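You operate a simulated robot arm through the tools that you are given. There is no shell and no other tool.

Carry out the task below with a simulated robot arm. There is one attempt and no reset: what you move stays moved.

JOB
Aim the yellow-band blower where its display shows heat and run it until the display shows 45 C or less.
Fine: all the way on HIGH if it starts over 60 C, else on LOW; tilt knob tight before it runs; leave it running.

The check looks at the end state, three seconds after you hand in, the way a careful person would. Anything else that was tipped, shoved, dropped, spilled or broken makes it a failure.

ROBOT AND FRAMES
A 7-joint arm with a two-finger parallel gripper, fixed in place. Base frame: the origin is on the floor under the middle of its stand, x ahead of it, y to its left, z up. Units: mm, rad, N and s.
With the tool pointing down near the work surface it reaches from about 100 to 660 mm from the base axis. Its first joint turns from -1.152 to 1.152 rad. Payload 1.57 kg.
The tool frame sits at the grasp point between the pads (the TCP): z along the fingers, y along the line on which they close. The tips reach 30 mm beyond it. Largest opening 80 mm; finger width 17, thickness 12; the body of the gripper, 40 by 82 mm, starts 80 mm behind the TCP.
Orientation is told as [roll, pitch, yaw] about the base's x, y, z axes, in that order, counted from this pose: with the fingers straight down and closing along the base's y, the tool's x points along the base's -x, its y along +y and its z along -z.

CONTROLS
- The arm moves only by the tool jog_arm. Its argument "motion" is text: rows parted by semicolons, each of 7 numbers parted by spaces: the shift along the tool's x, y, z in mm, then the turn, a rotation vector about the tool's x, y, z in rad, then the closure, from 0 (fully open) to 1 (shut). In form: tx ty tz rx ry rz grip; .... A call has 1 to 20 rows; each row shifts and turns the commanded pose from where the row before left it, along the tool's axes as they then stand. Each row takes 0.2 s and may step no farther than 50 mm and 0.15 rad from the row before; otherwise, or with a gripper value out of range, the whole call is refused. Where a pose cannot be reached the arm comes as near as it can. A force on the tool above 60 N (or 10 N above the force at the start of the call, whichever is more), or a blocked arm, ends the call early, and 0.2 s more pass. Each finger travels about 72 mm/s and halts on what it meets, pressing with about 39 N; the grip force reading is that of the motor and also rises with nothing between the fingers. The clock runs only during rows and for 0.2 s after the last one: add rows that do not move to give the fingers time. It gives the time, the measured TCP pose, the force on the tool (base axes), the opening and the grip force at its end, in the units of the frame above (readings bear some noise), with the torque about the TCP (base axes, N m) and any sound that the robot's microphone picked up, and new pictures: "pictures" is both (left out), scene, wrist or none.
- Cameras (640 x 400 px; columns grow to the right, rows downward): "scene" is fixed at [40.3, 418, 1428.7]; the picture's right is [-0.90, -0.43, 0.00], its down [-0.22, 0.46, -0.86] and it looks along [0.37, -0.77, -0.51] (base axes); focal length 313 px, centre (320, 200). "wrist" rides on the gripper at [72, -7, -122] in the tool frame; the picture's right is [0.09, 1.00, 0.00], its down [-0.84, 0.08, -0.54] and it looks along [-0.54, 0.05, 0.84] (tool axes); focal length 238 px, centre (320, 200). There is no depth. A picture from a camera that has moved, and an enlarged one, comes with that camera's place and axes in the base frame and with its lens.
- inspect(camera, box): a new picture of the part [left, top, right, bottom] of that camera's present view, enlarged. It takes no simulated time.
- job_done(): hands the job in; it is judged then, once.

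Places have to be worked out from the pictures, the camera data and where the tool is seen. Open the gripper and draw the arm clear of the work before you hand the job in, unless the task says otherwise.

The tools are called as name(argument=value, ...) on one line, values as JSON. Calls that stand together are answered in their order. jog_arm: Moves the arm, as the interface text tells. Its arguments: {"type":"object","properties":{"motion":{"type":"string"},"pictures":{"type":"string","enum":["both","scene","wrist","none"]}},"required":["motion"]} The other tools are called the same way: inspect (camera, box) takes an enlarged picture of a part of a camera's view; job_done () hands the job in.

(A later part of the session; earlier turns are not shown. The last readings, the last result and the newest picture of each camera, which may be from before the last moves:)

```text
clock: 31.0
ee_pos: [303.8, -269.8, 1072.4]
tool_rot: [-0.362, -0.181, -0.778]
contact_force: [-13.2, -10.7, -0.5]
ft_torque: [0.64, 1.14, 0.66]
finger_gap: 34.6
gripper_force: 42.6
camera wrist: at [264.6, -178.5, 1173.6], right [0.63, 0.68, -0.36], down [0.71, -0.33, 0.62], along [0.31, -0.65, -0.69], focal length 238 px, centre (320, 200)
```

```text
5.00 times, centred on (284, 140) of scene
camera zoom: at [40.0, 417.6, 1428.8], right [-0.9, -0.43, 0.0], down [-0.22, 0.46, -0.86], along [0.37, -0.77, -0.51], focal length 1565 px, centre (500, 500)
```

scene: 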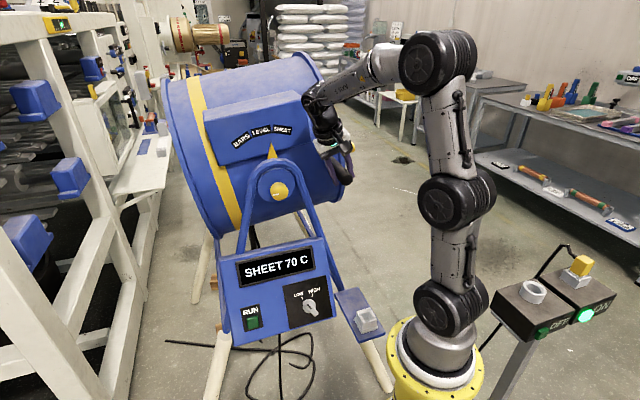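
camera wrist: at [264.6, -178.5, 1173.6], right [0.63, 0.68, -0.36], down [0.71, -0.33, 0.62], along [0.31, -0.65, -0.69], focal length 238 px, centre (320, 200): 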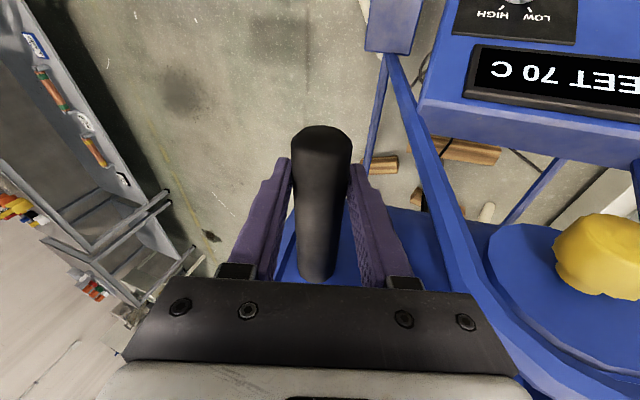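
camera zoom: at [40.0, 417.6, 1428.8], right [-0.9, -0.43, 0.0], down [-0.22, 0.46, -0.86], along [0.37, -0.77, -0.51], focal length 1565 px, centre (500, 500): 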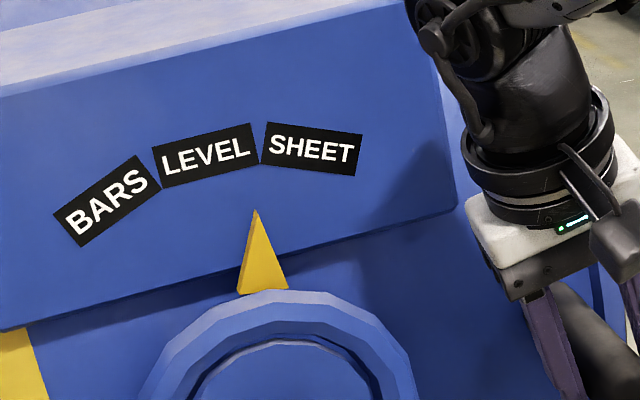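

The drum moves freely: the pointer is now at the LEVEL/SHEET boundary after about 8°. I'll continue another 8° with a slight outward correction for the side force.

jog_arm(motion="-1.1 -1.5 -5.75 0.0346 -0.002 -0.006 1; -1.1 -1.5 -5.75 0.0346 -0.002 -0.006 1; -1.1 -1.2 -5.75 0.0346 -0.002 -0.006 1; -1.1 -1.2 -5.75 0.0346 -0.002 -0.006 1; 0 0 0 0 0 0 1", pictures="both")

inspect(camera="scene", box=[220, 100, 348, 180])

```text
clock: 32.2
ee_pos: [308.9, -265.4, 1096.7]
tool_rot: [-0.501, -0.18, -0.754]
contact_force: [-6.0, 2.4, -1.6]
ft_torque: [0.68, 1.0, 0.37]
finger_gap: 34.7
gripper_force: 41.9
camera wrist: at [278.4, -164.3, 1190.9], right [0.59, 0.64, -0.49], down [0.77, -0.27, 0.58], along [0.24, -0.72, -0.65], focal length 238 px, centre (320, 200)
```

scene: 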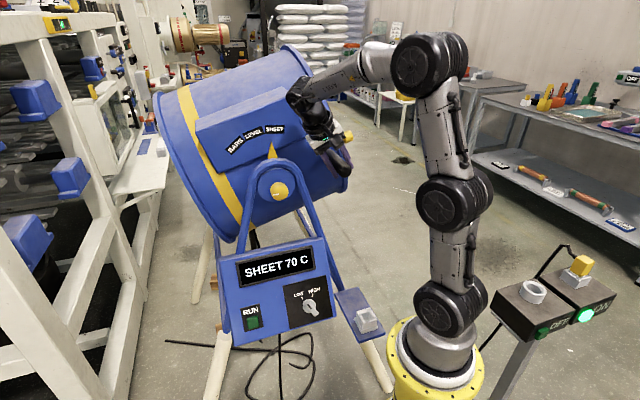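
wrist: 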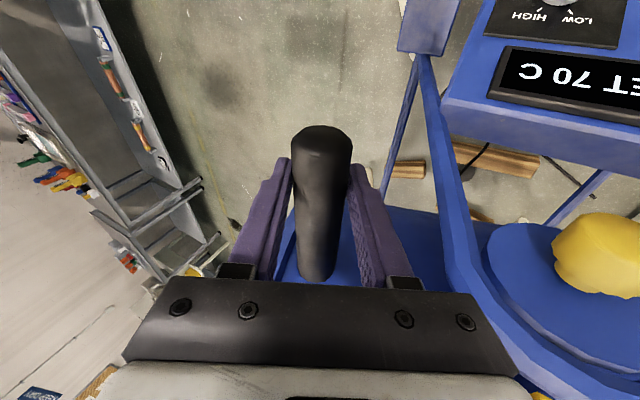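

```text
5.00 times, centred on (284, 140) of scene
camera zoom: at [40.2, 418.0, 1428.7], right [-0.9, -0.43, 0.0], down [-0.22, 0.46, -0.86], along [0.37, -0.77, -0.51], focal length 1565 px, centre (500, 500)
```

zoom: 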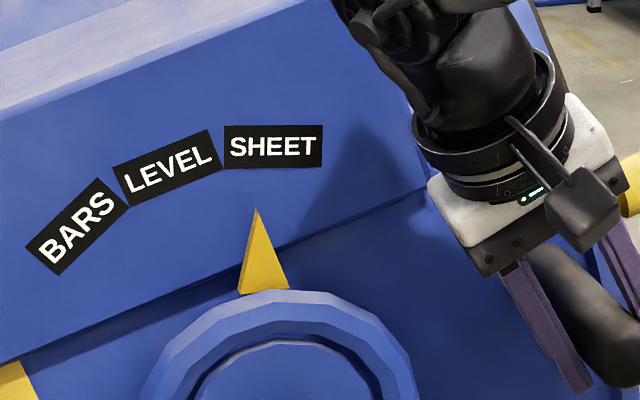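

SHEET is nearly over the pointer but about 6–7° short of the spot where LEVEL originally sat. I'll swing another 6° and compare again.

jog_arm(motion="-1.1 -1 -5.75 0.0346 -0.002 -0.006 1; -1.1 -1 -5.75 0.0346 -0.002 -0.006 1; -1.1 -1 -5.75 0.0346 -0.002 -0.006 1; 0 0 0 0 0 0 1; 0 0 0 0 0 0 1", pictures="both")

inspect(camera="scene", box=[220, 100, 348, 180])

```text
clock: 33.4
ee_pos: [314.4, -260.7, 1111.1]
tool_rot: [-0.606, -0.175, -0.732]
contact_force: [8.1, 12.9, -7.8]
ft_torque: [0.04, -0.3, 0.77]
finger_gap: 34.8
gripper_force: 42.2
camera wrist: at [289.6, -152.9, 1200.6], right [0.55, 0.6, -0.57], down [0.81, -0.23, 0.54], along [0.2, -0.77, -0.61], focal length 238 px, centre (320, 200)
```

scene: 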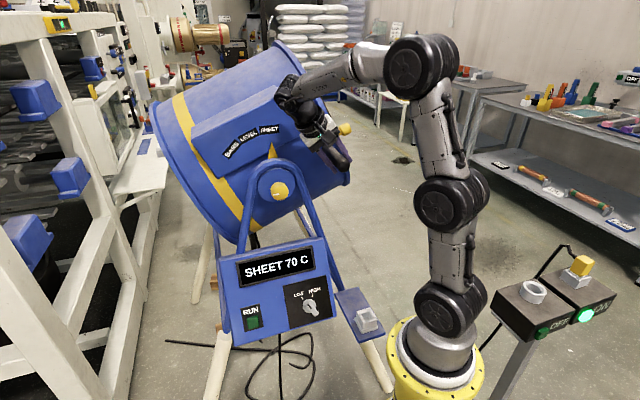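
wrist: 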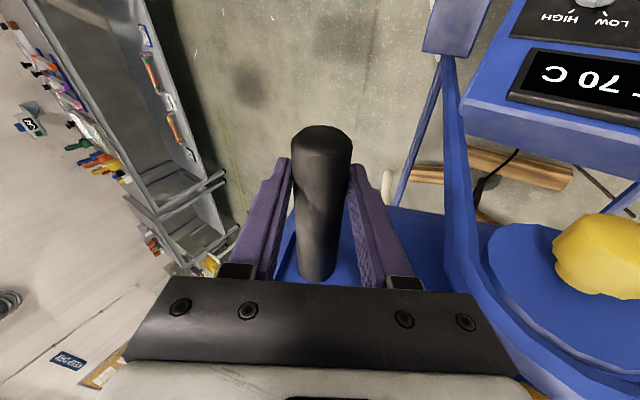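

```text
5.00 times, centred on (284, 140) of scene
camera zoom: at [40.7, 418.3, 1428.6], right [-0.9, -0.43, 0.0], down [-0.22, 0.46, -0.86], along [0.37, -0.77, -0.51], focal length 1565 px, centre (500, 500)
```

zoom: 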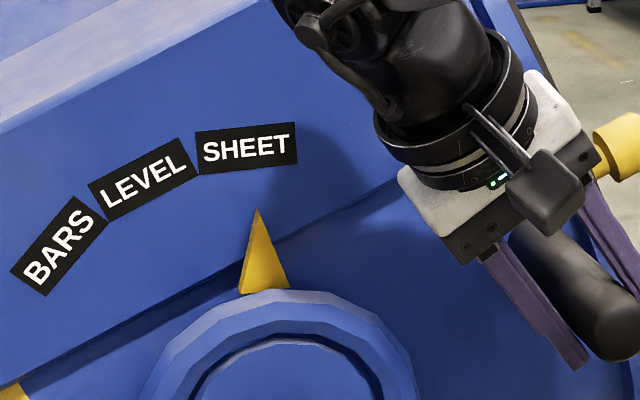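

SHEET now sits in the same place relative to the pointer as LEVEL did at the start (about 22° turned). I'll release the handle, back off along the tool axis, and verify that the drum holds.

jog_arm(motion="0 0 0 0 0 0 0.6; 0 0 0 0 0 0 0.3; 0 0 0 0 0 0 0; 0 0 0 0 0 0 0; 0 0 0 0 0 0 0", pictures="both")

inspect(camera="scene", box=[220, 100, 348, 180])

```text
clock: 34.6
ee_pos: [312.8, -260.5, 1110.5]
tool_rot: [-0.609, -0.174, -0.736]
contact_force: [-0.5, -0.2, -0.2]
ft_torque: [0.01, 0.01, -0.02]
finger_gap: 80.0
gripper_force: 0.1
camera wrist: at [288.7, -153.7, 1200.8], right [0.55, 0.6, -0.58], down [0.81, -0.23, 0.54], along [0.19, -0.77, -0.61], focal length 238 px, centre (320, 200)
```

scene: 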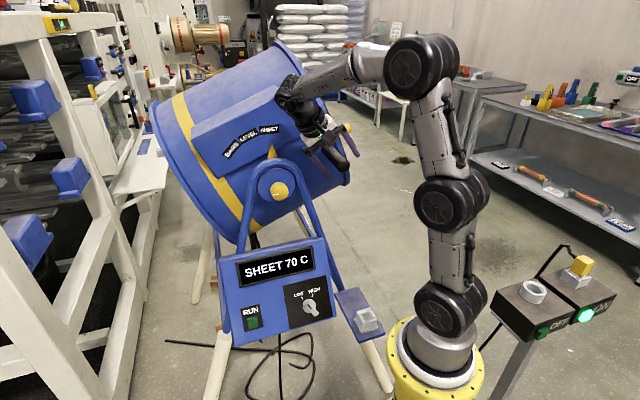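
wrist: 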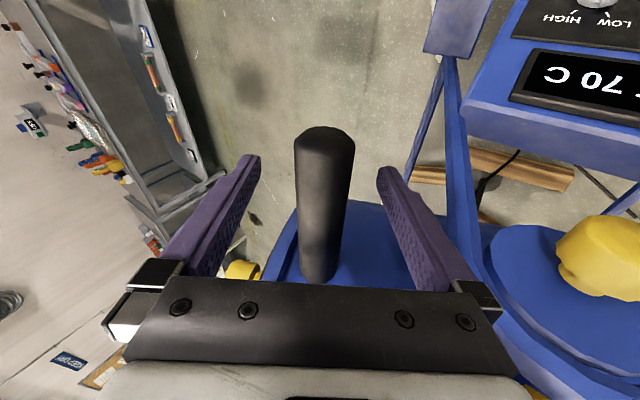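

```text
5.00 times, centred on (284, 140) of scene
camera zoom: at [40.3, 418.0, 1428.7], right [-0.9, -0.43, 0.0], down [-0.22, 0.46, -0.86], along [0.37, -0.77, -0.51], focal length 1565 px, centre (500, 500)
```

zoom: 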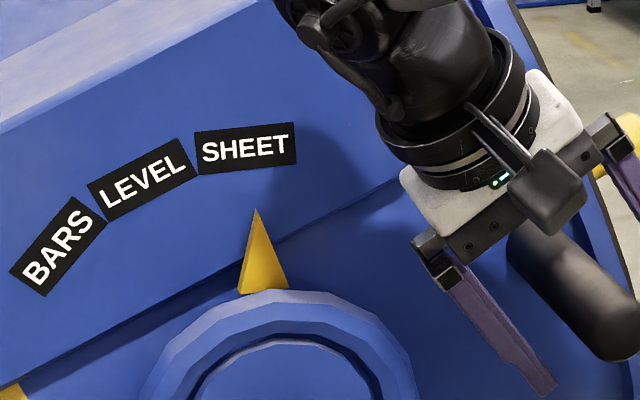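

The drum holds at SHEET after release. I'll withdraw along the tool axis, slide outward off the handle tip, and undo the lean.

jog_arm(motion="0 0 -30 0 0 0 0; 0 0 -30 0 0 0 0; 33 0 0 0 0 0 0; 33 0 0 0 0 0 0; 34 0 0 0 0 0 0; 0 0 -10 -0.125 0.007 0.022 0; 0 0 -10 -0.125 0.007 0.022 0; 0 0 -10 -0.125 0.007 0.022 0; 0 0 0 0 0 0 0", pictures="both")

```text
clock: 36.6
ee_pos: [261.7, -150.6, 1168.3]
tool_rot: [-0.22, -0.183, -0.806]
contact_force: [0.2, -0.4, -0.2]
ft_torque: [-0.04, 0.02, -0.01]
finger_gap: 80.1
gripper_force: 0.1
camera wrist: at [211.7, -69.5, 1273.2], right [0.66, 0.71, -0.23], down [0.65, -0.39, 0.66], along [0.38, -0.58, -0.72], focal length 238 px, centre (320, 200)
```

scene: 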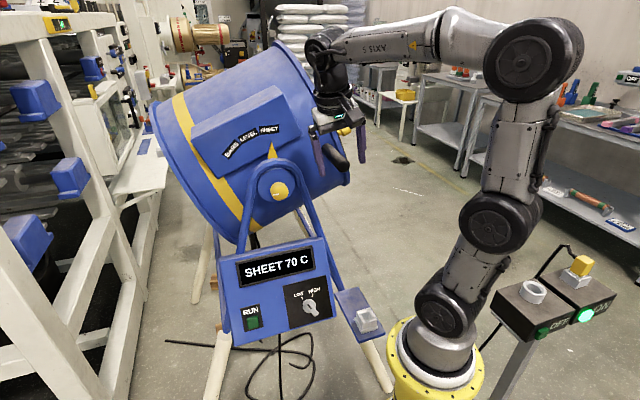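
wrist: 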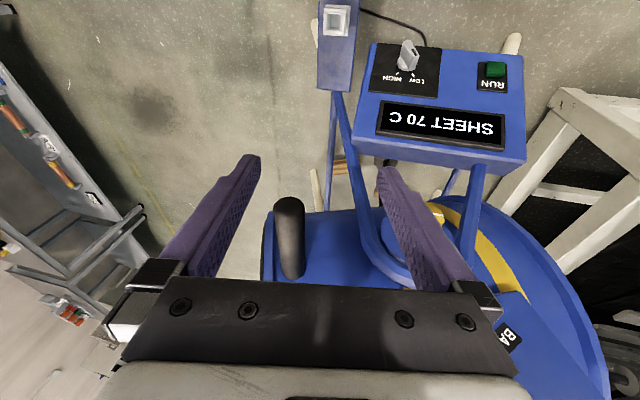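

Next I shift over in front of the knob and rotate the tool back to horizontal along the knob axis with one smooth rotation.

jog_arm(motion="5 37 -17 0 0 0 0; 5 37 -17 0 0 0 0; 5 36 -16 0 0 0 0; 0 0 0 -0.0195 -0.1386 0.0145 0; 0 0 0 -0.0195 -0.1386 0.0145 0; 0 0 0 -0.0195 -0.1386 0.0145 0; 0 0 0 -0.0195 -0.1386 0.0145 0; 0 0 0 -0.0195 -0.1386 0.0145 0; 0 0 0 -0.0195 -0.1386 0.0145 0; 0 0 0 -0.0195 -0.1386 0.0145 0; 0 0 0 -0.0195 -0.1386 0.0145 0; 0 0 0 -0.0195 -0.1386 0.0145 0; 0 0 0 -0.0195 -0.1386 0.0145 0; 0 0 0 0 0 0 0", pictures="both")

```text
clock: 39.6
ee_pos: [333.0, -55.0, 1192.6]
tool_rot: [2.975, -1.565, 2.52]
contact_force: [0.2, -0.8, -0.7]
ft_torque: [-0.04, -0.02, -0.01]
finger_gap: 79.9
gripper_force: 0.1
camera wrist: at [243.1, 26.8, 1117.9], right [0.71, 0.7, -0.09], down [-0.33, 0.44, 0.83], along [0.63, -0.56, 0.54], focal length 238 px, centre (320, 200)
```

scene: 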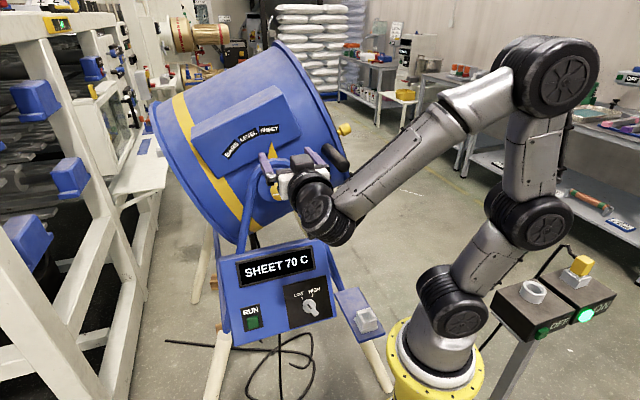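
wrist: 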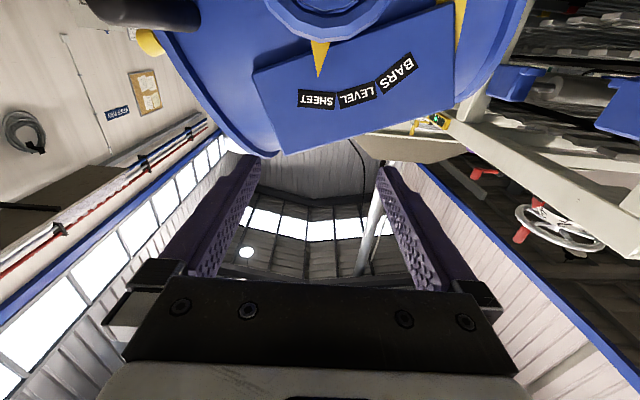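

Both views now show the pointer on SHEET. I'll lower to knob height (z≈1040), correct 6 mm sideways, and pre-wind the wrist counterclockwise so I can then tighten clockwise through more than 90°.

jog_arm(motion="38 -6 0 0 0 0 0; 38 0 0 0 0 0 0; 38 0 0 0 0 0 0; 38 0 0 0 0 0 0; 0 0 0 0 0 -0.14 0; 0 0 0 0 0 -0.14 0; 0 0 0 0 0 -0.14 0; 0 0 0 0 0 -0.14 0; 0 0 0 0 0 -0.14 0; 0 0 0 0 0 -0.14 0; 0 0 0 0 0 -0.14 0; 0 0 0 0 0 -0.14 0; 0 0 0 0 0 -0.14 0; 0 0 0 0 0 -0.14 0; 0 0 0 0 0 -0.14 0; 0 0 0 0 0 -0.14 0; 0 0 0 0 0 0 0", pictures="both")

```text
clock: 43.2
ee_pos: [330.0, -60.9, 1038.2]
tool_rot: [-1.574, 0.111, 0.779]
contact_force: [-0.4, -0.4, 0.7]
ft_torque: [0.0, -0.01, -0.01]
finger_gap: 79.9
gripper_force: 0.0
camera wrist: at [193.3, -22.6, 1052.5], right [-0.14, -0.14, -0.98], down [0.2, 0.96, -0.17], along [0.97, -0.22, -0.11], focal length 238 px, centre (320, 200)
```

scene: 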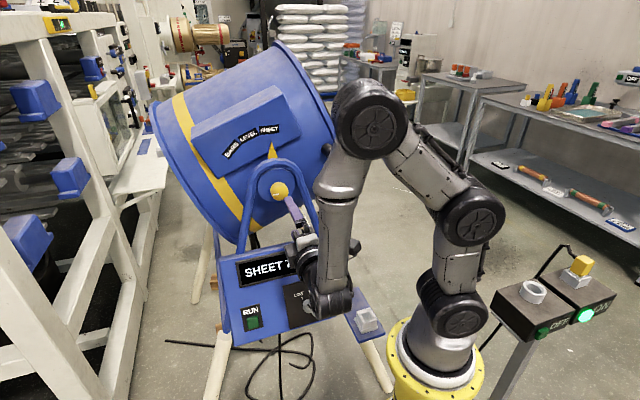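
wrist: 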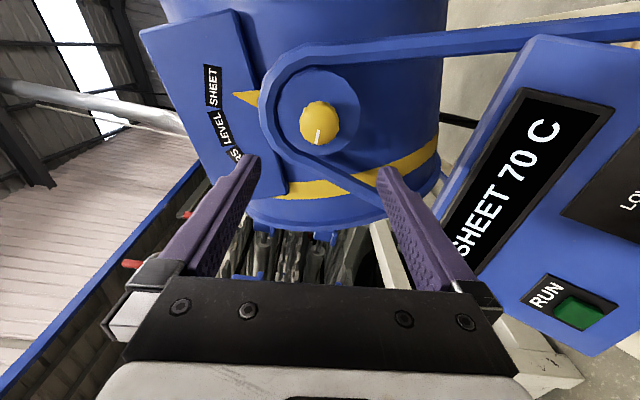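

Aligned: the knob lies on the tool axis about 136 mm ahead, with its mark now near the "9 o'clock" loose position. I'll advance 129 mm, then close on it.

jog_arm(motion="0 -2 43 0 0 0 0; 0 0 43 0 0 0 0; 0 0 43 0 0 0 0; 0 0 0 0 0 0 0; 0 0 0 0 0 0 0.3; 0 0 0 0 0 0 0.6; 0 0 0 0 0 0 1; 0 0 0 0 0 0 1; 0 0 0 0 0 0 1", pictures="wrist")

```text
clock: 45.2
ee_pos: [420.3, -153.4, 1039.5]
tool_rot: [-1.572, 0.11, 0.78]
contact_force: [8.7, -8.8, -9.4]
ft_torque: [0.07, 0.1, 0.32]
finger_gap: 43.4
gripper_force: 44.6
camera wrist: at [284.1, -115.9, 1054.0], right [-0.14, -0.14, -0.98], down [0.2, 0.96, -0.17], along [0.97, -0.22, -0.11], focal length 238 px, centre (320, 200)
```

wrist: 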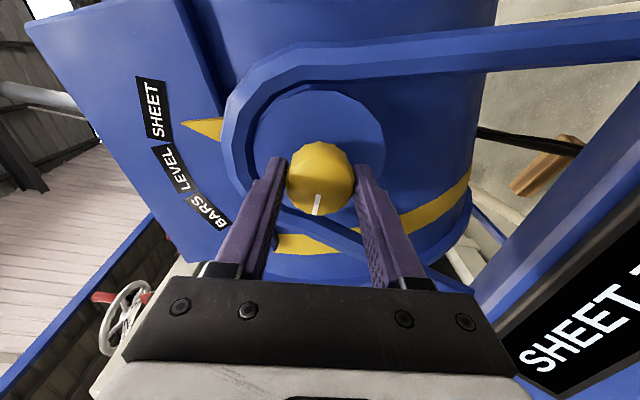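

Knob gripped (43.4 mm). Now turning it clockwise to tighten, in stages while watching torque and whether the drum stays at SHEET.

jog_arm(motion="0 0 0 0 0 0.12 1; 0 0 0 0 0 0.12 1; 0 0 0 0 0 0.12 1; 0 0 0 0 0 0.12 1; 0 0 0 0 0 0.12 1; 0 0 0 0 0 0.12 1; 0 0 0 0 0 0.12 1; 0 0 0 0 0 0.12 1; 0 0 0 0 0 0 1", pictures="both")

```text
clock: 47.2
ee_pos: [421.4, -153.2, 1040.4]
tool_rot: [-1.564, -0.854, 0.771]
contact_force: [8.9, -26.9, -23.8]
ft_torque: [0.0, 0.0, 0.17]
finger_gap: 43.4
gripper_force: 45.3
camera wrist: at [297.3, -102.1, 989.7], right [0.49, 0.49, -0.72], down [0.06, 0.81, 0.58], along [0.87, -0.32, 0.37], focal length 238 px, centre (320, 200)
```

scene: 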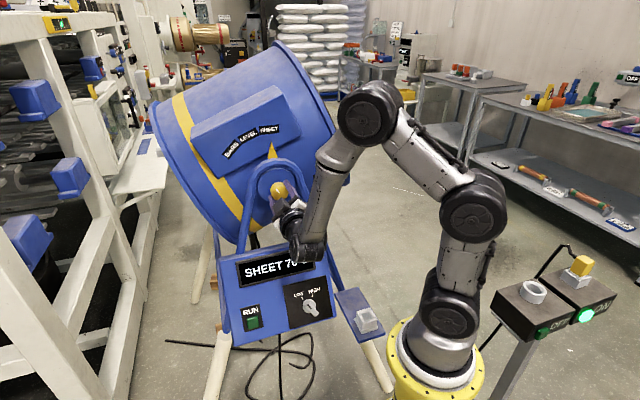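
wrist: 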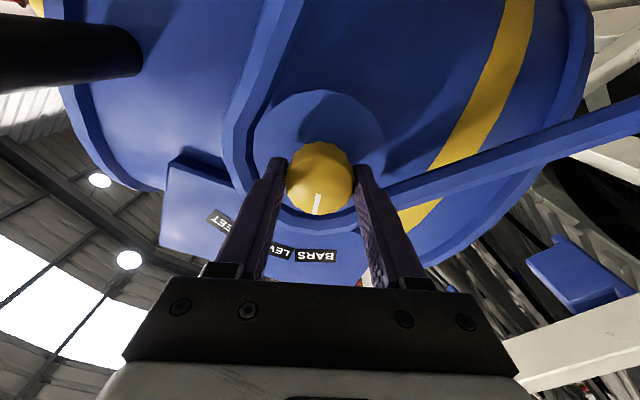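

The knob turns with the grip and SHEET stays at the pointer, but side load has built up to about 37 N from slight misalignment. I'll relieve it with a small shift and continue tightening.

jog_arm(motion="3.2 0.9 2.5 0 0 0 1; 0 0 0 0 0 0.12 1; 0 0 0 0 0 0.12 1; 0 0 0 0 0 0.12 1; 0 0 0 0 0 0 1", pictures="wrist")

```text
clock: 48.4
ee_pos: [422.0, -152.8, 1039.0]
tool_rot: [-1.586, -1.213, 0.797]
contact_force: [-33.5, 25.9, 5.3]
ft_torque: [-0.09, -0.06, 0.24]
finger_gap: 43.4
gripper_force: 45.1
camera wrist: at [312.6, -88.4, 973.0], right [0.64, 0.63, -0.43], down [-0.13, 0.64, 0.75], along [0.76, -0.43, 0.49], focal length 238 px, centre (320, 200)
```

wrist: 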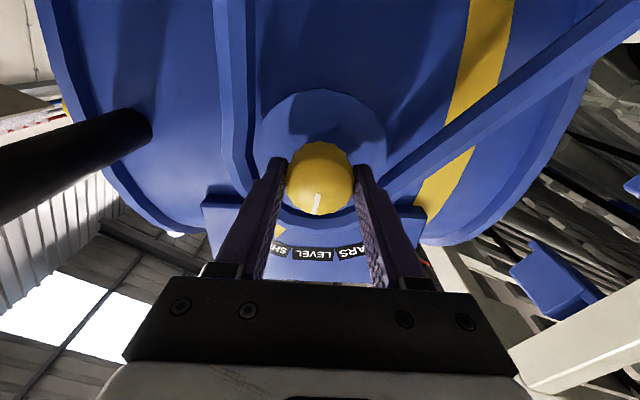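

Axial load flipped to about -42 N, so I overcorrected; I'll back off 1.6 mm and go on turning clockwise to the stop.

jog_arm(motion="0 0 -1.6 0 0 0 1; 0 0 0 0 0 0.1 1; 0 0 0 0 0 0.1 1; 0 0 0 0 0 0.1 1; 0 0 0 0 0 0 1", pictures="wrist")

```text
clock: 49.6
ee_pos: [422.2, -152.6, 1038.8]
tool_rot: [-1.629, -1.515, 0.843]
contact_force: [4.3, 4.9, 1.4]
ft_torque: [-0.95, 0.4, 0.66]
finger_gap: 43.7
gripper_force: 45.3
camera wrist: at [327.4, -73.7, 965.7], right [0.7, 0.7, -0.15], down [-0.29, 0.47, 0.83], along [0.65, -0.54, 0.54], focal length 238 px, centre (320, 200)
```

wrist: 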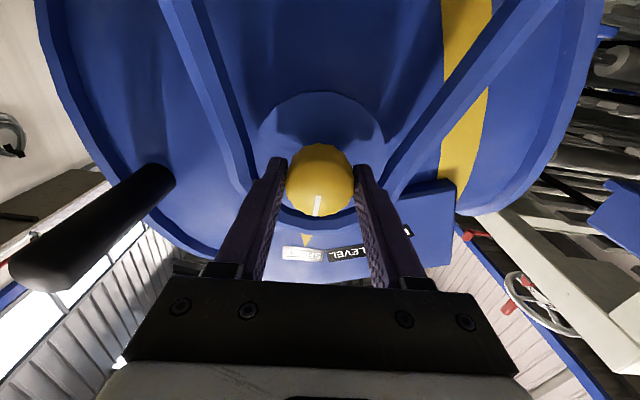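

Torque about the knob axis has jumped to about 0.95 N·m with the mark back near 12 o'clock, so it is tightening against its stop. I'll turn a bit more to confirm that it slips instead of turning further.

jog_arm(motion="0 0 0 0 0 0.08 1; 0 0 0 0 0 0.08 1; 0 0 0 0 0 0.08 1; 0 0 0 0 0 0 1", pictures="both")

inspect(camera="wrist", box=[240, 120, 400, 260])

inspect(camera="scene", box=[220, 100, 348, 200])

```text
clock: 50.6
ee_pos: [421.1, -152.9, 1037.8]
tool_rot: [1.579, -1.387, -2.366]
contact_force: [13.7, 7.2, -3.6]
ft_torque: [0.16, 0.69, 0.39]
finger_gap: 42.8
gripper_force: 45.6
camera wrist: at [339.5, -60.8, 964.6], right [0.71, 0.7, 0.09], down [-0.44, 0.33, 0.84], along [0.56, -0.63, 0.54], focal length 238 px, centre (320, 200)
```

scene: 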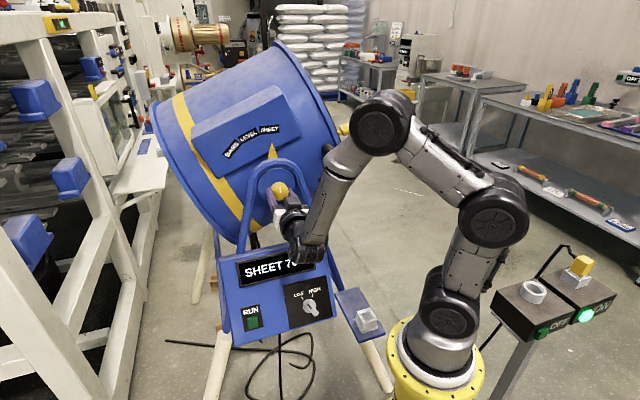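
wrist: 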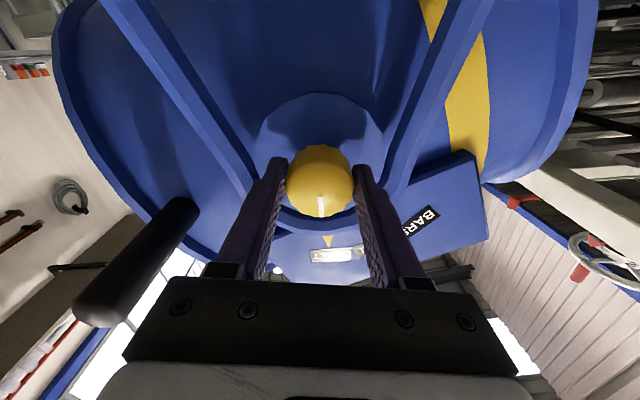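

```text
2.86 times, centred on (320, 190) of wrist
camera zoom: at [339.5, -60.8, 964.6], right [0.71, 0.7, 0.09], down [-0.44, 0.33, 0.84], along [0.56, -0.63, 0.54], focal length 681 px, centre (320, 229)
```

zoom: 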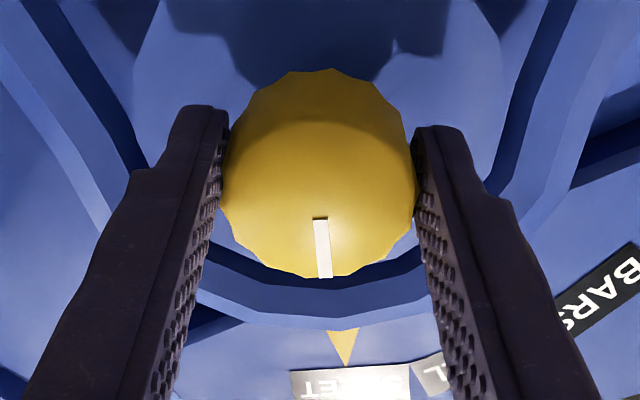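

```text
4.00 times, centred on (284, 150) of scene
camera zoom: at [40.8, 418.2, 1428.6], right [-0.9, -0.43, 0.0], down [-0.22, 0.46, -0.86], along [0.37, -0.77, -0.51], focal length 1252 px, centre (464, 400)
```

zoom: 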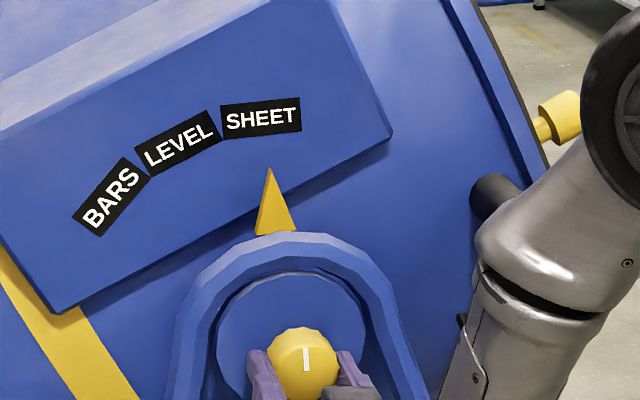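

The knob mark is vertical again and the grip slipped at about 1 N·m, so the tilt knob is tight and SHEET remains at the pointer. I'll open, back away from the knob, square the wrist and pitch the tool about 60° down to view the control panel.

jog_arm(motion="0 0 0 0 0 0 0.6; 0 0 0 0 0 0 0; 0 0 0 0 0 0 0; 0 0 0 0 0 0 0; 0 0 -40 0 0 0 0; 0 0 -40 0 0 0 0; 0 0 -40 0 0 -0.12 0; 0 0 0 0 0 -0.06 0; 0 0 0 0 0.14 0 0; 0 0 0 0 0.14 0 0; 0 0 0 0 0.14 0 0; 0 0 0 0 0.14 0 0; 0 0 0 0 0.14 0 0; 0 0 0 0 0.14 0 0; 0 0 0 0 0.14 0 0; 0 0 0 0 0.07 0 0; 0 0 0 0 0 0 0", pictures="both")

```text
clock: 54.2
ee_pos: [336.2, -67.6, 1036.9]
tool_rot: [0.003, -0.521, -0.793]
contact_force: [-0.1, 0.3, -0.6]
ft_torque: [-0.01, -0.05, -0.03]
finger_gap: 80.1
gripper_force: 0.1
camera wrist: at [244.4, 15.9, 1106.7], right [0.65, 0.76, -0.04], down [0.37, -0.27, 0.89], along [0.66, -0.59, -0.46], focal length 238 px, centre (320, 200)
```

scene: 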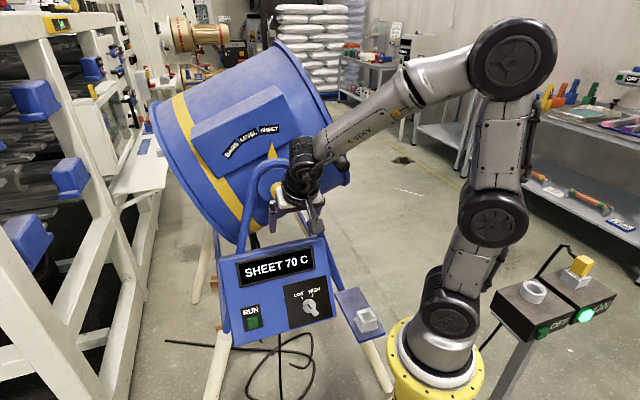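
wrist: 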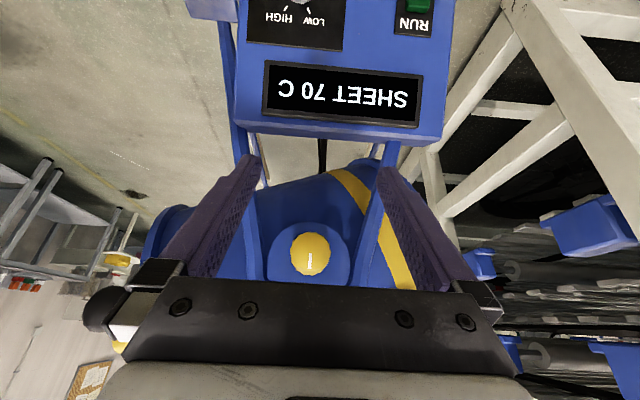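

Orientation is good (60° down, yaw -45°) and reachable. From the panel corners I estimate the panel tilts back about 34°, with the selector base near (330,-115,716). I'll move down to a pre-grip point in front of the selector in two stages.

jog_arm(motion="29 -7.6 33 0 0 0 0; 29 -7.6 33 0 0 0 0; 29 -7.6 33 0 0 0 0; 0 0 0 0 0 0 0", pictures="both")

```text
clock: 55.2
ee_pos: [301.8, -64.0, 907.8]
tool_rot: [0.002, -0.522, -0.791]
contact_force: [0.8, -0.7, -0.2]
ft_torque: [-0.02, 0.01, 0.02]
finger_gap: 80.0
gripper_force: 0.1
camera wrist: at [210.7, 20.0, 977.2], right [0.65, 0.76, -0.04], down [0.37, -0.27, 0.89], along [0.66, -0.59, -0.46], focal length 238 px, centre (320, 200)
```

scene: 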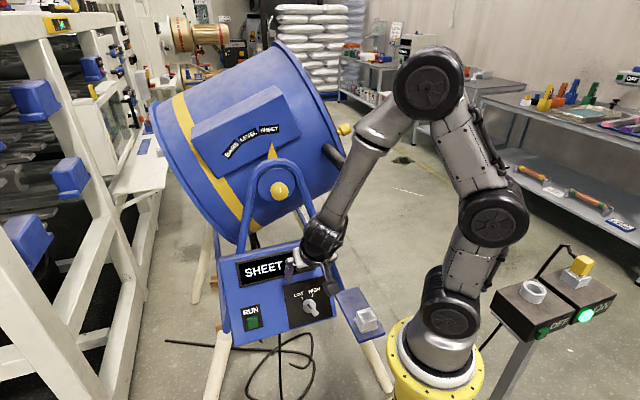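
wrist: 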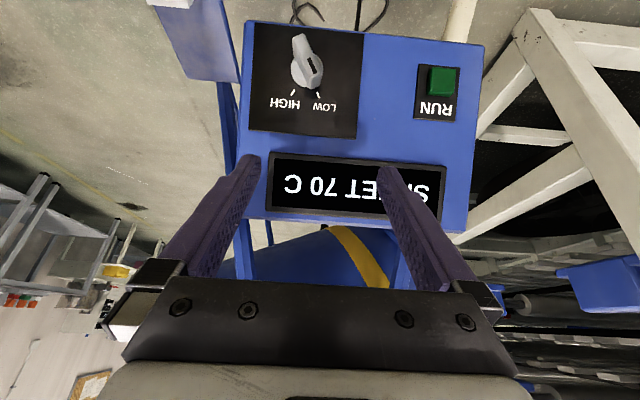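

This gives a clear, near-frontal (inverted) view of the panel. I'll zoom to measure the selector, RUN button and panel corners.

inspect(camera="wrist", box=[240, 15, 368, 145])

inspect(camera="wrist", box=[230, 10, 490, 240])

inspect(camera="wrist", box=[400, 50, 480, 130])

inspect(camera="scene", box=[230, 270, 350, 345])

```text
3.08 times, centred on (304, 80) of wrist
camera zoom: at [210.7, 20.0, 977.2], right [0.65, 0.76, -0.04], down [0.37, -0.27, 0.89], along [0.66, -0.59, -0.46], focal length 733 px, centre (369, 569)
```

zoom: 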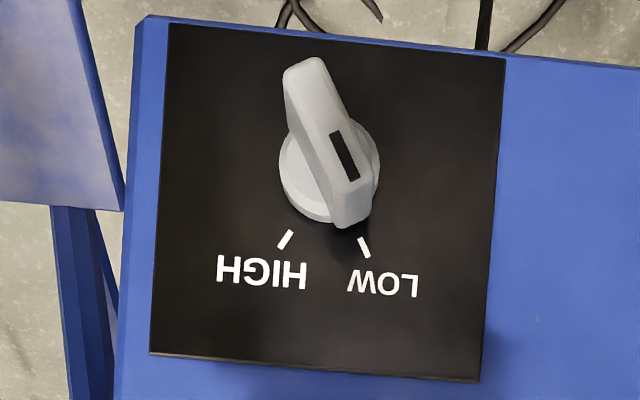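

```text
1.74 times, centred on (360, 125) of wrist
camera zoom: at [210.7, 20.0, 977.2], right [0.65, 0.76, -0.04], down [0.37, -0.27, 0.89], along [0.66, -0.59, -0.46], focal length 414 px, centre (250, 330)
```

zoom: 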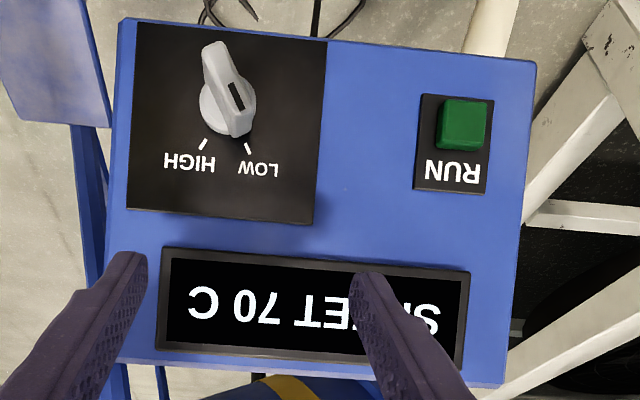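

```text
5.00 times, centred on (440, 90) of wrist
camera zoom: at [210.7, 20.0, 977.2], right [0.65, 0.76, -0.04], down [0.37, -0.27, 0.89], along [0.66, -0.59, -0.46], focal length 1192 px, centre (-280, 750)
```

zoom: 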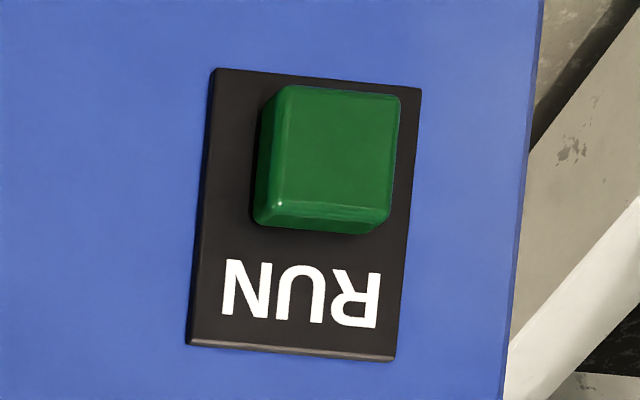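

```text
5.33 times, centred on (290, 308) of scene
camera zoom: at [40.3, 418.0, 1428.7], right [-0.9, -0.43, 0.0], down [-0.22, 0.46, -0.86], along [0.37, -0.77, -0.51], focal length 1669 px, centre (480, -373)
```

zoom: 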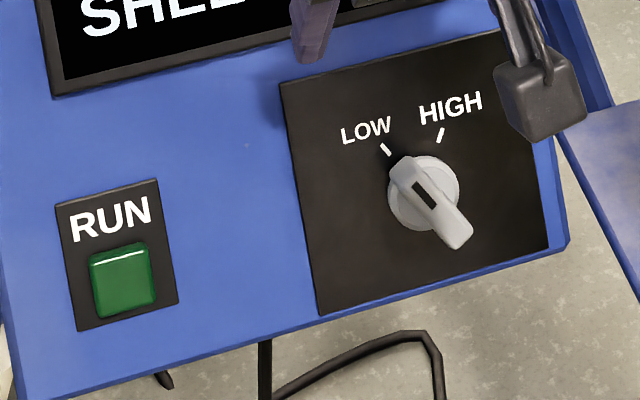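

Measurements: panel tilts back ~30.5°, selector axis about (327,-114,716) with its bar standing ~28 mm proud, pointed at LOW; RUN cap about (442,2,708). I'll move to a pre-grip pose over the selector and rotate the tool +30° about the panel normal to match the bar at LOW.

jog_arm(motion="19.7 3.1 26.9 0 0 0 0; 19.7 3.1 26.9 0 0 0 0; 19.7 3.1 26.9 0 0 0 0; 0 0 0 0.0645 0 -0.114 0; 0 0 0 0.0645 0 -0.114 0; 0 0 0 0.0645 0 -0.114 0; 0 0 0 0.0645 0 -0.114 0; 0 0 0 0 0 0 0", pictures="both")

inspect(camera="wrist", box=[220, 60, 420, 220])

```text
clock: 57.0
ee_pos: [301.6, -51.6, 809.7]
tool_rot: [-0.489, -0.41, -0.294]
contact_force: [0.4, -0.8, -0.4]
ft_torque: [0.02, -0.03, 0.0]
finger_gap: 80.0
gripper_force: 0.1
camera wrist: at [210.5, 31.4, 882.2], right [0.35, 0.81, -0.47], down [0.66, 0.14, 0.74], along [0.66, -0.57, -0.49], focal length 238 px, centre (320, 200)
```

scene: 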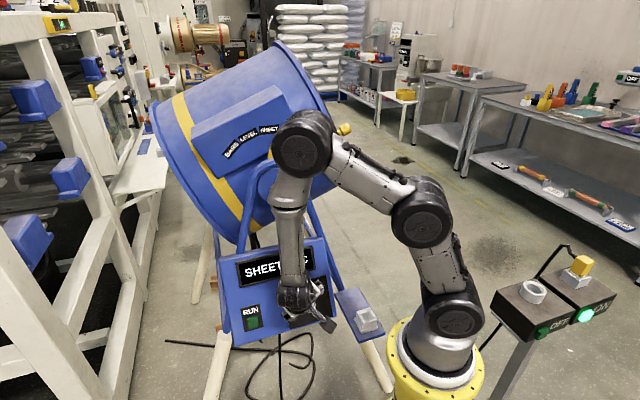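
wrist: 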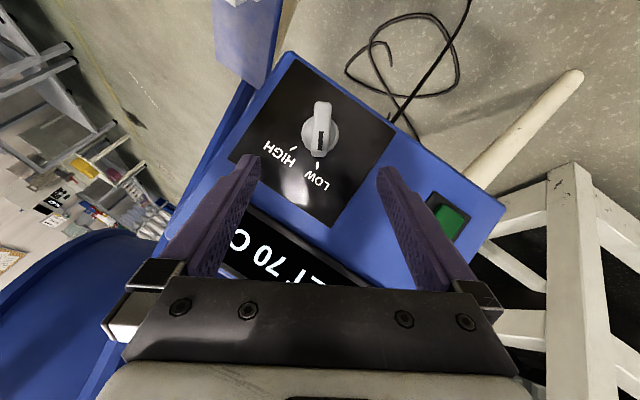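

```text
2.50 times, centred on (320, 140) of wrist
camera zoom: at [210.5, 31.4, 882.2], right [0.35, 0.81, -0.47], down [0.66, 0.14, 0.74], along [0.66, -0.57, -0.49], focal length 596 px, centre (320, 350)
```

zoom: 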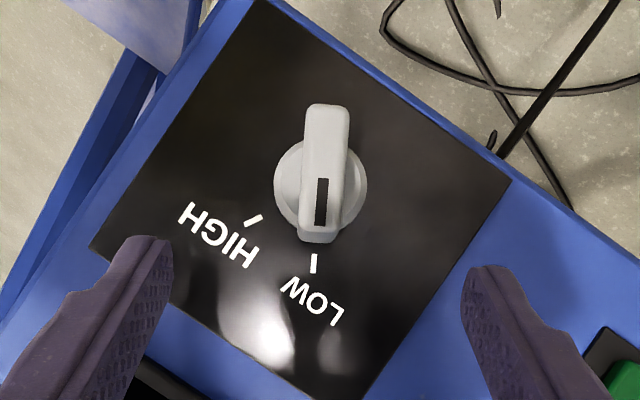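

The bar is now parallel to the pads and centred between the fingers, and the predicted tip point falls right on the selector's disc. I'll descend 60 mm along the tool axis and look again.

jog_arm(motion="0 0 30 0 0 0 0; 0 0 30 0 0 0 0; 0 0 0 0 0 0 0", pictures="both")

inspect(camera="wrist", box=[220, 90, 420, 250])

inspect(camera="scene", box=[260, 260, 360, 340])

```text
clock: 57.8
ee_pos: [314.7, -83.9, 760.4]
tool_rot: [-0.488, -0.413, -0.295]
contact_force: [-0.4, 0.6, 0.3]
ft_torque: [0.02, 0.01, 0.02]
finger_gap: 80.1
gripper_force: 0.0
camera wrist: at [223.3, -2.3, 833.5], right [0.35, 0.81, -0.47], down [0.66, 0.14, 0.74], along [0.66, -0.57, -0.49], focal length 238 px, centre (320, 200)
```

scene: 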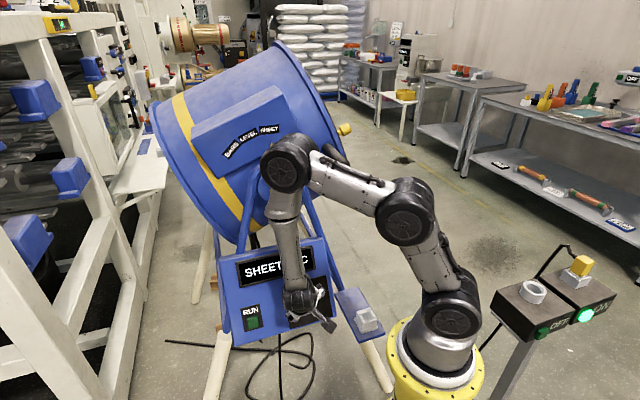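
wrist: 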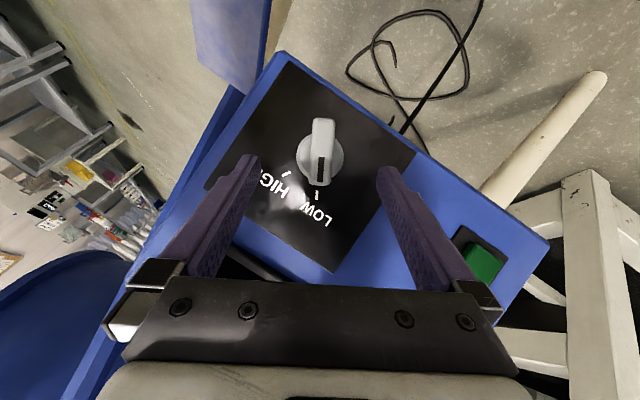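

```text
2.50 times, centred on (320, 170) of wrist
camera zoom: at [223.3, -2.3, 833.5], right [0.35, 0.81, -0.47], down [0.66, 0.14, 0.74], along [0.66, -0.57, -0.49], focal length 596 px, centre (320, 275)
```

zoom: 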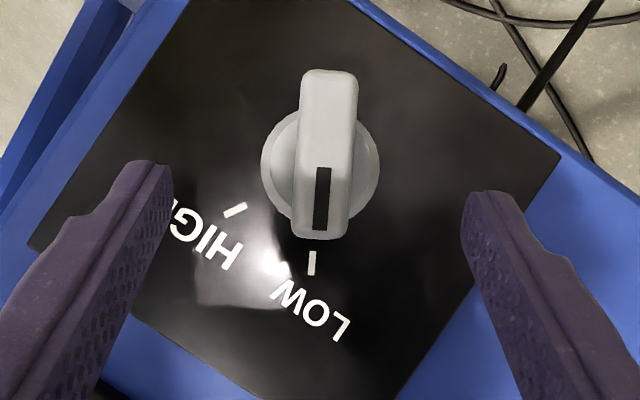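

```text
5.00 times, centred on (310, 300) of scene
camera zoom: at [40.4, 418.0, 1428.7], right [-0.9, -0.43, 0.0], down [-0.22, 0.46, -0.86], along [0.37, -0.77, -0.51], focal length 1565 px, centre (370, -300)
```

zoom: 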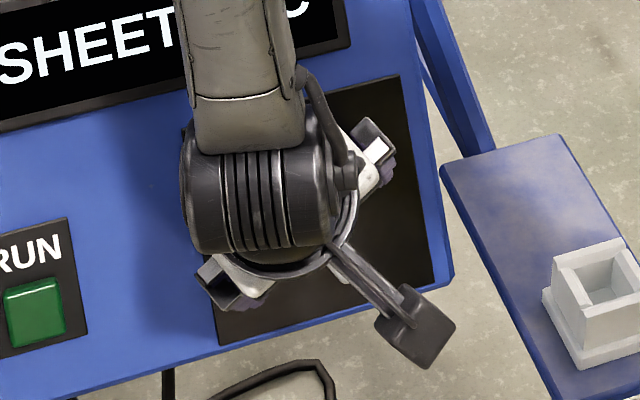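

Depth cues agree: the disc face should end up about 6 mm beyond the fingertips after 19 mm more. I'll descend that amount and close on the bar.

jog_arm(motion="0 0 10 0 0 0 0; 0 0.8 9 0 0 0 0; 0 0 0 0 0 0 0; 0 0 0 0 0 0 0.5; 0 0 0 0 0 0 0.75; 0 0 0 0 0 0 1; 0 0 0 0 0 0 1; 0 0 0 0 0 0 1", pictures="wrist")

inspect(camera="wrist", box=[220, 90, 420, 250])

```text
clock: 59.6
ee_pos: [319.4, -94.6, 745.5]
tool_rot: [-0.489, -0.413, -0.296]
contact_force: [-2.0, -6.0, 4.5]
ft_torque: [-0.25, -0.15, 0.1]
finger_gap: 15.6
gripper_force: 31.3
camera wrist: at [227.1, -12.6, 817.1], right [0.36, 0.81, -0.47], down [0.66, 0.14, 0.74], along [0.66, -0.57, -0.49], focal length 238 px, centre (320, 200)
```

wrist: 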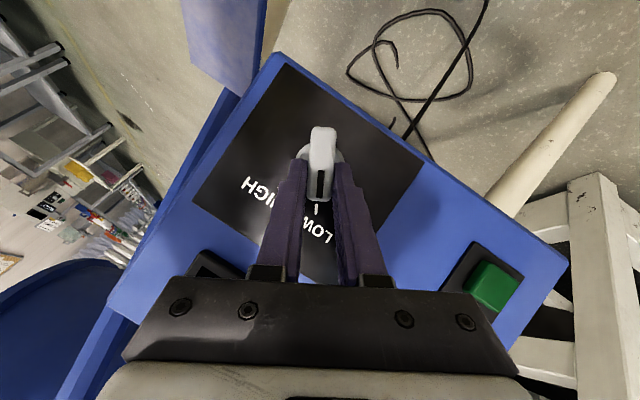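

```text
2.50 times, centred on (320, 170) of wrist
camera zoom: at [227.1, -12.6, 817.1], right [0.36, 0.81, -0.47], down [0.66, 0.14, 0.74], along [0.66, -0.57, -0.49], focal length 596 px, centre (320, 275)
```

zoom: 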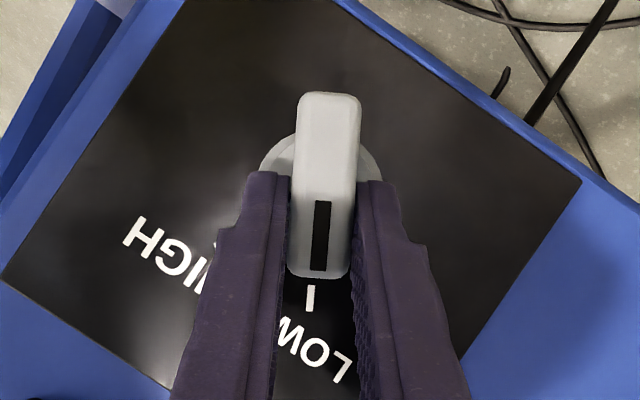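

The bar is held (15.6 mm). I'll turn it clockwise about the panel normal in small steps toward HIGH, checking force and torque.

jog_arm(motion="0 -1.6 0 -0.0493 0 0.087 1; 0 -1.6 0 -0.0493 0 0.087 1; 0 -1.6 0 -0.0493 0 0.087 1; 0 -1.6 0 -0.0493 0 0.087 1; 0 -1.6 0 -0.0493 0 0.087 1; 0 0 0 0 0 0 1", pictures="both")

inspect(camera="wrist", box=[220, 90, 420, 250])

```text
clock: 61.0
ee_pos: [313.3, -101.1, 746.9]
tool_rot: [-0.023, -0.523, -0.77]
contact_force: [2.5, -28.6, -13.7]
ft_torque: [-0.04, -0.02, 0.55]
finger_gap: 15.9
gripper_force: 30.8
camera wrist: at [221.4, -17.2, 816.1], right [0.64, 0.76, -0.07], down [0.39, -0.25, 0.89], along [0.66, -0.6, -0.46], focal length 238 px, centre (320, 200)
```

scene: 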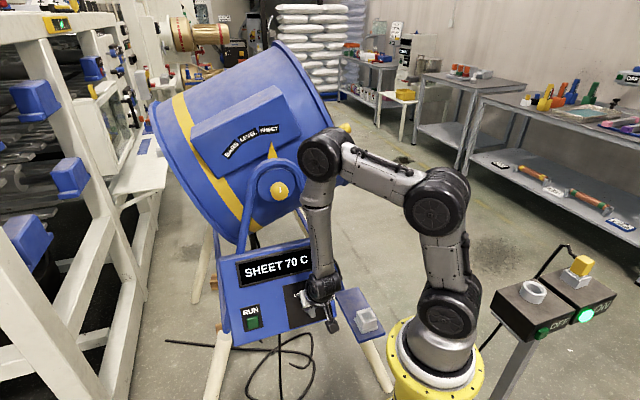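
wrist: 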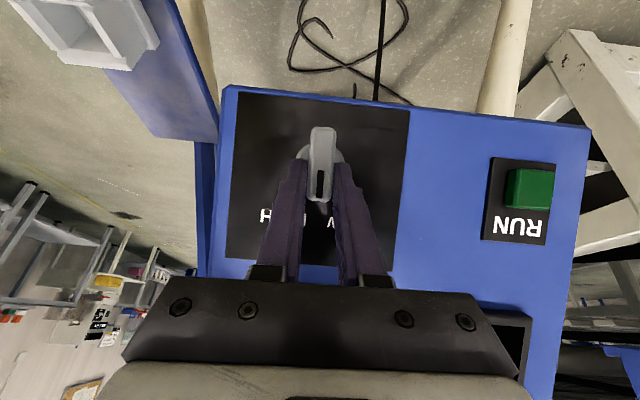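

```text
2.50 times, centred on (320, 170) of wrist
camera zoom: at [221.4, -17.2, 816.1], right [0.64, 0.76, -0.07], down [0.39, -0.25, 0.89], along [0.66, -0.6, -0.46], focal length 596 px, centre (320, 275)
```

zoom: 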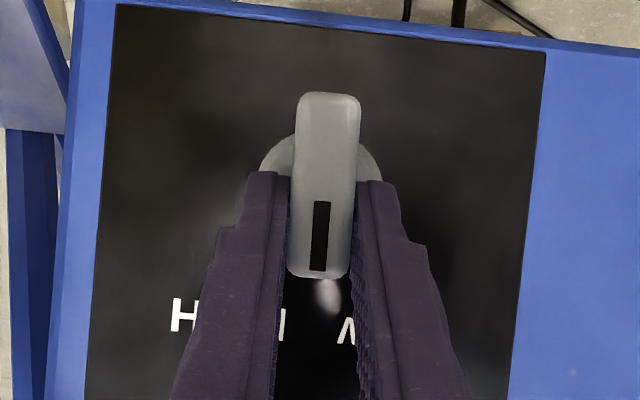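

The selector is turning with the grip and is now mid-way. I'll relieve the small side load and continue clockwise past HIGH until it meets its stop.

jog_arm(motion="-0.3 -2 0.6 0 0 0 1; 0 -1.7 0 -0.0493 0 0.087 1; 0 -1.7 0 -0.0493 0 0.087 1; 0 -1.7 0 -0.0493 0 0.087 1; 0 -1.7 0 -0.0493 0 0.087 1; 0 0 0 0 0 0 1", pictures="both")

inspect(camera="wrist", box=[220, 90, 420, 250])

```text
clock: 62.4
ee_pos: [308.6, -103.6, 746.3]
tool_rot: [0.366, -0.463, -1.147]
contact_force: [24.2, 27.5, -17.6]
ft_torque: [0.59, -0.44, 0.32]
finger_gap: 16.2
gripper_force: 31.7
camera wrist: at [215.5, -20.4, 813.1], right [0.75, 0.6, 0.28], down [0.1, -0.51, 0.85], along [0.65, -0.61, -0.45], focal length 238 px, centre (320, 200)
```

scene: 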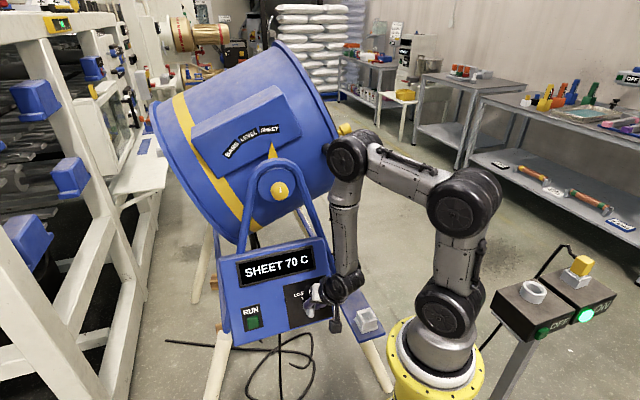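
wrist: 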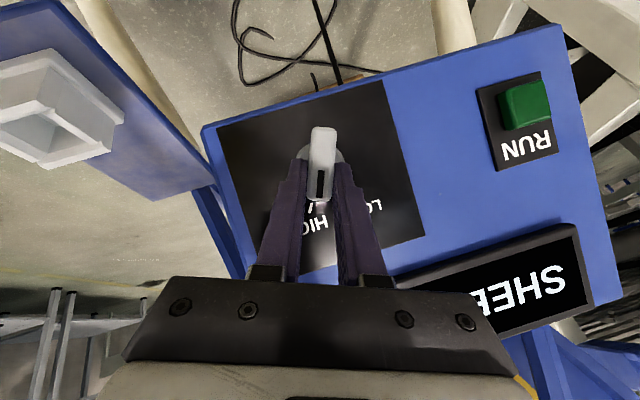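

```text
2.50 times, centred on (320, 170) of wrist
camera zoom: at [215.5, -20.4, 813.1], right [0.75, 0.6, 0.28], down [0.1, -0.51, 0.85], along [0.65, -0.61, -0.45], focal length 596 px, centre (320, 275)
```

zoom: 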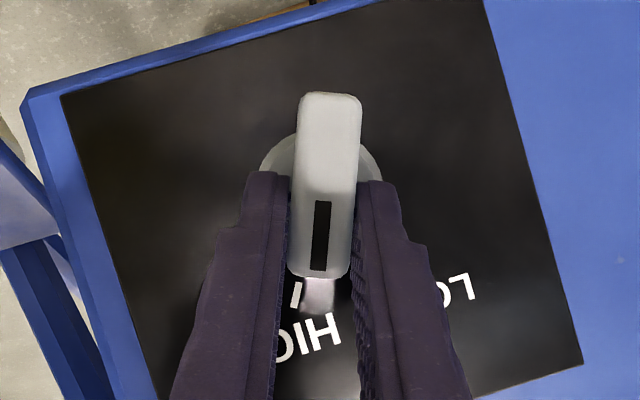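

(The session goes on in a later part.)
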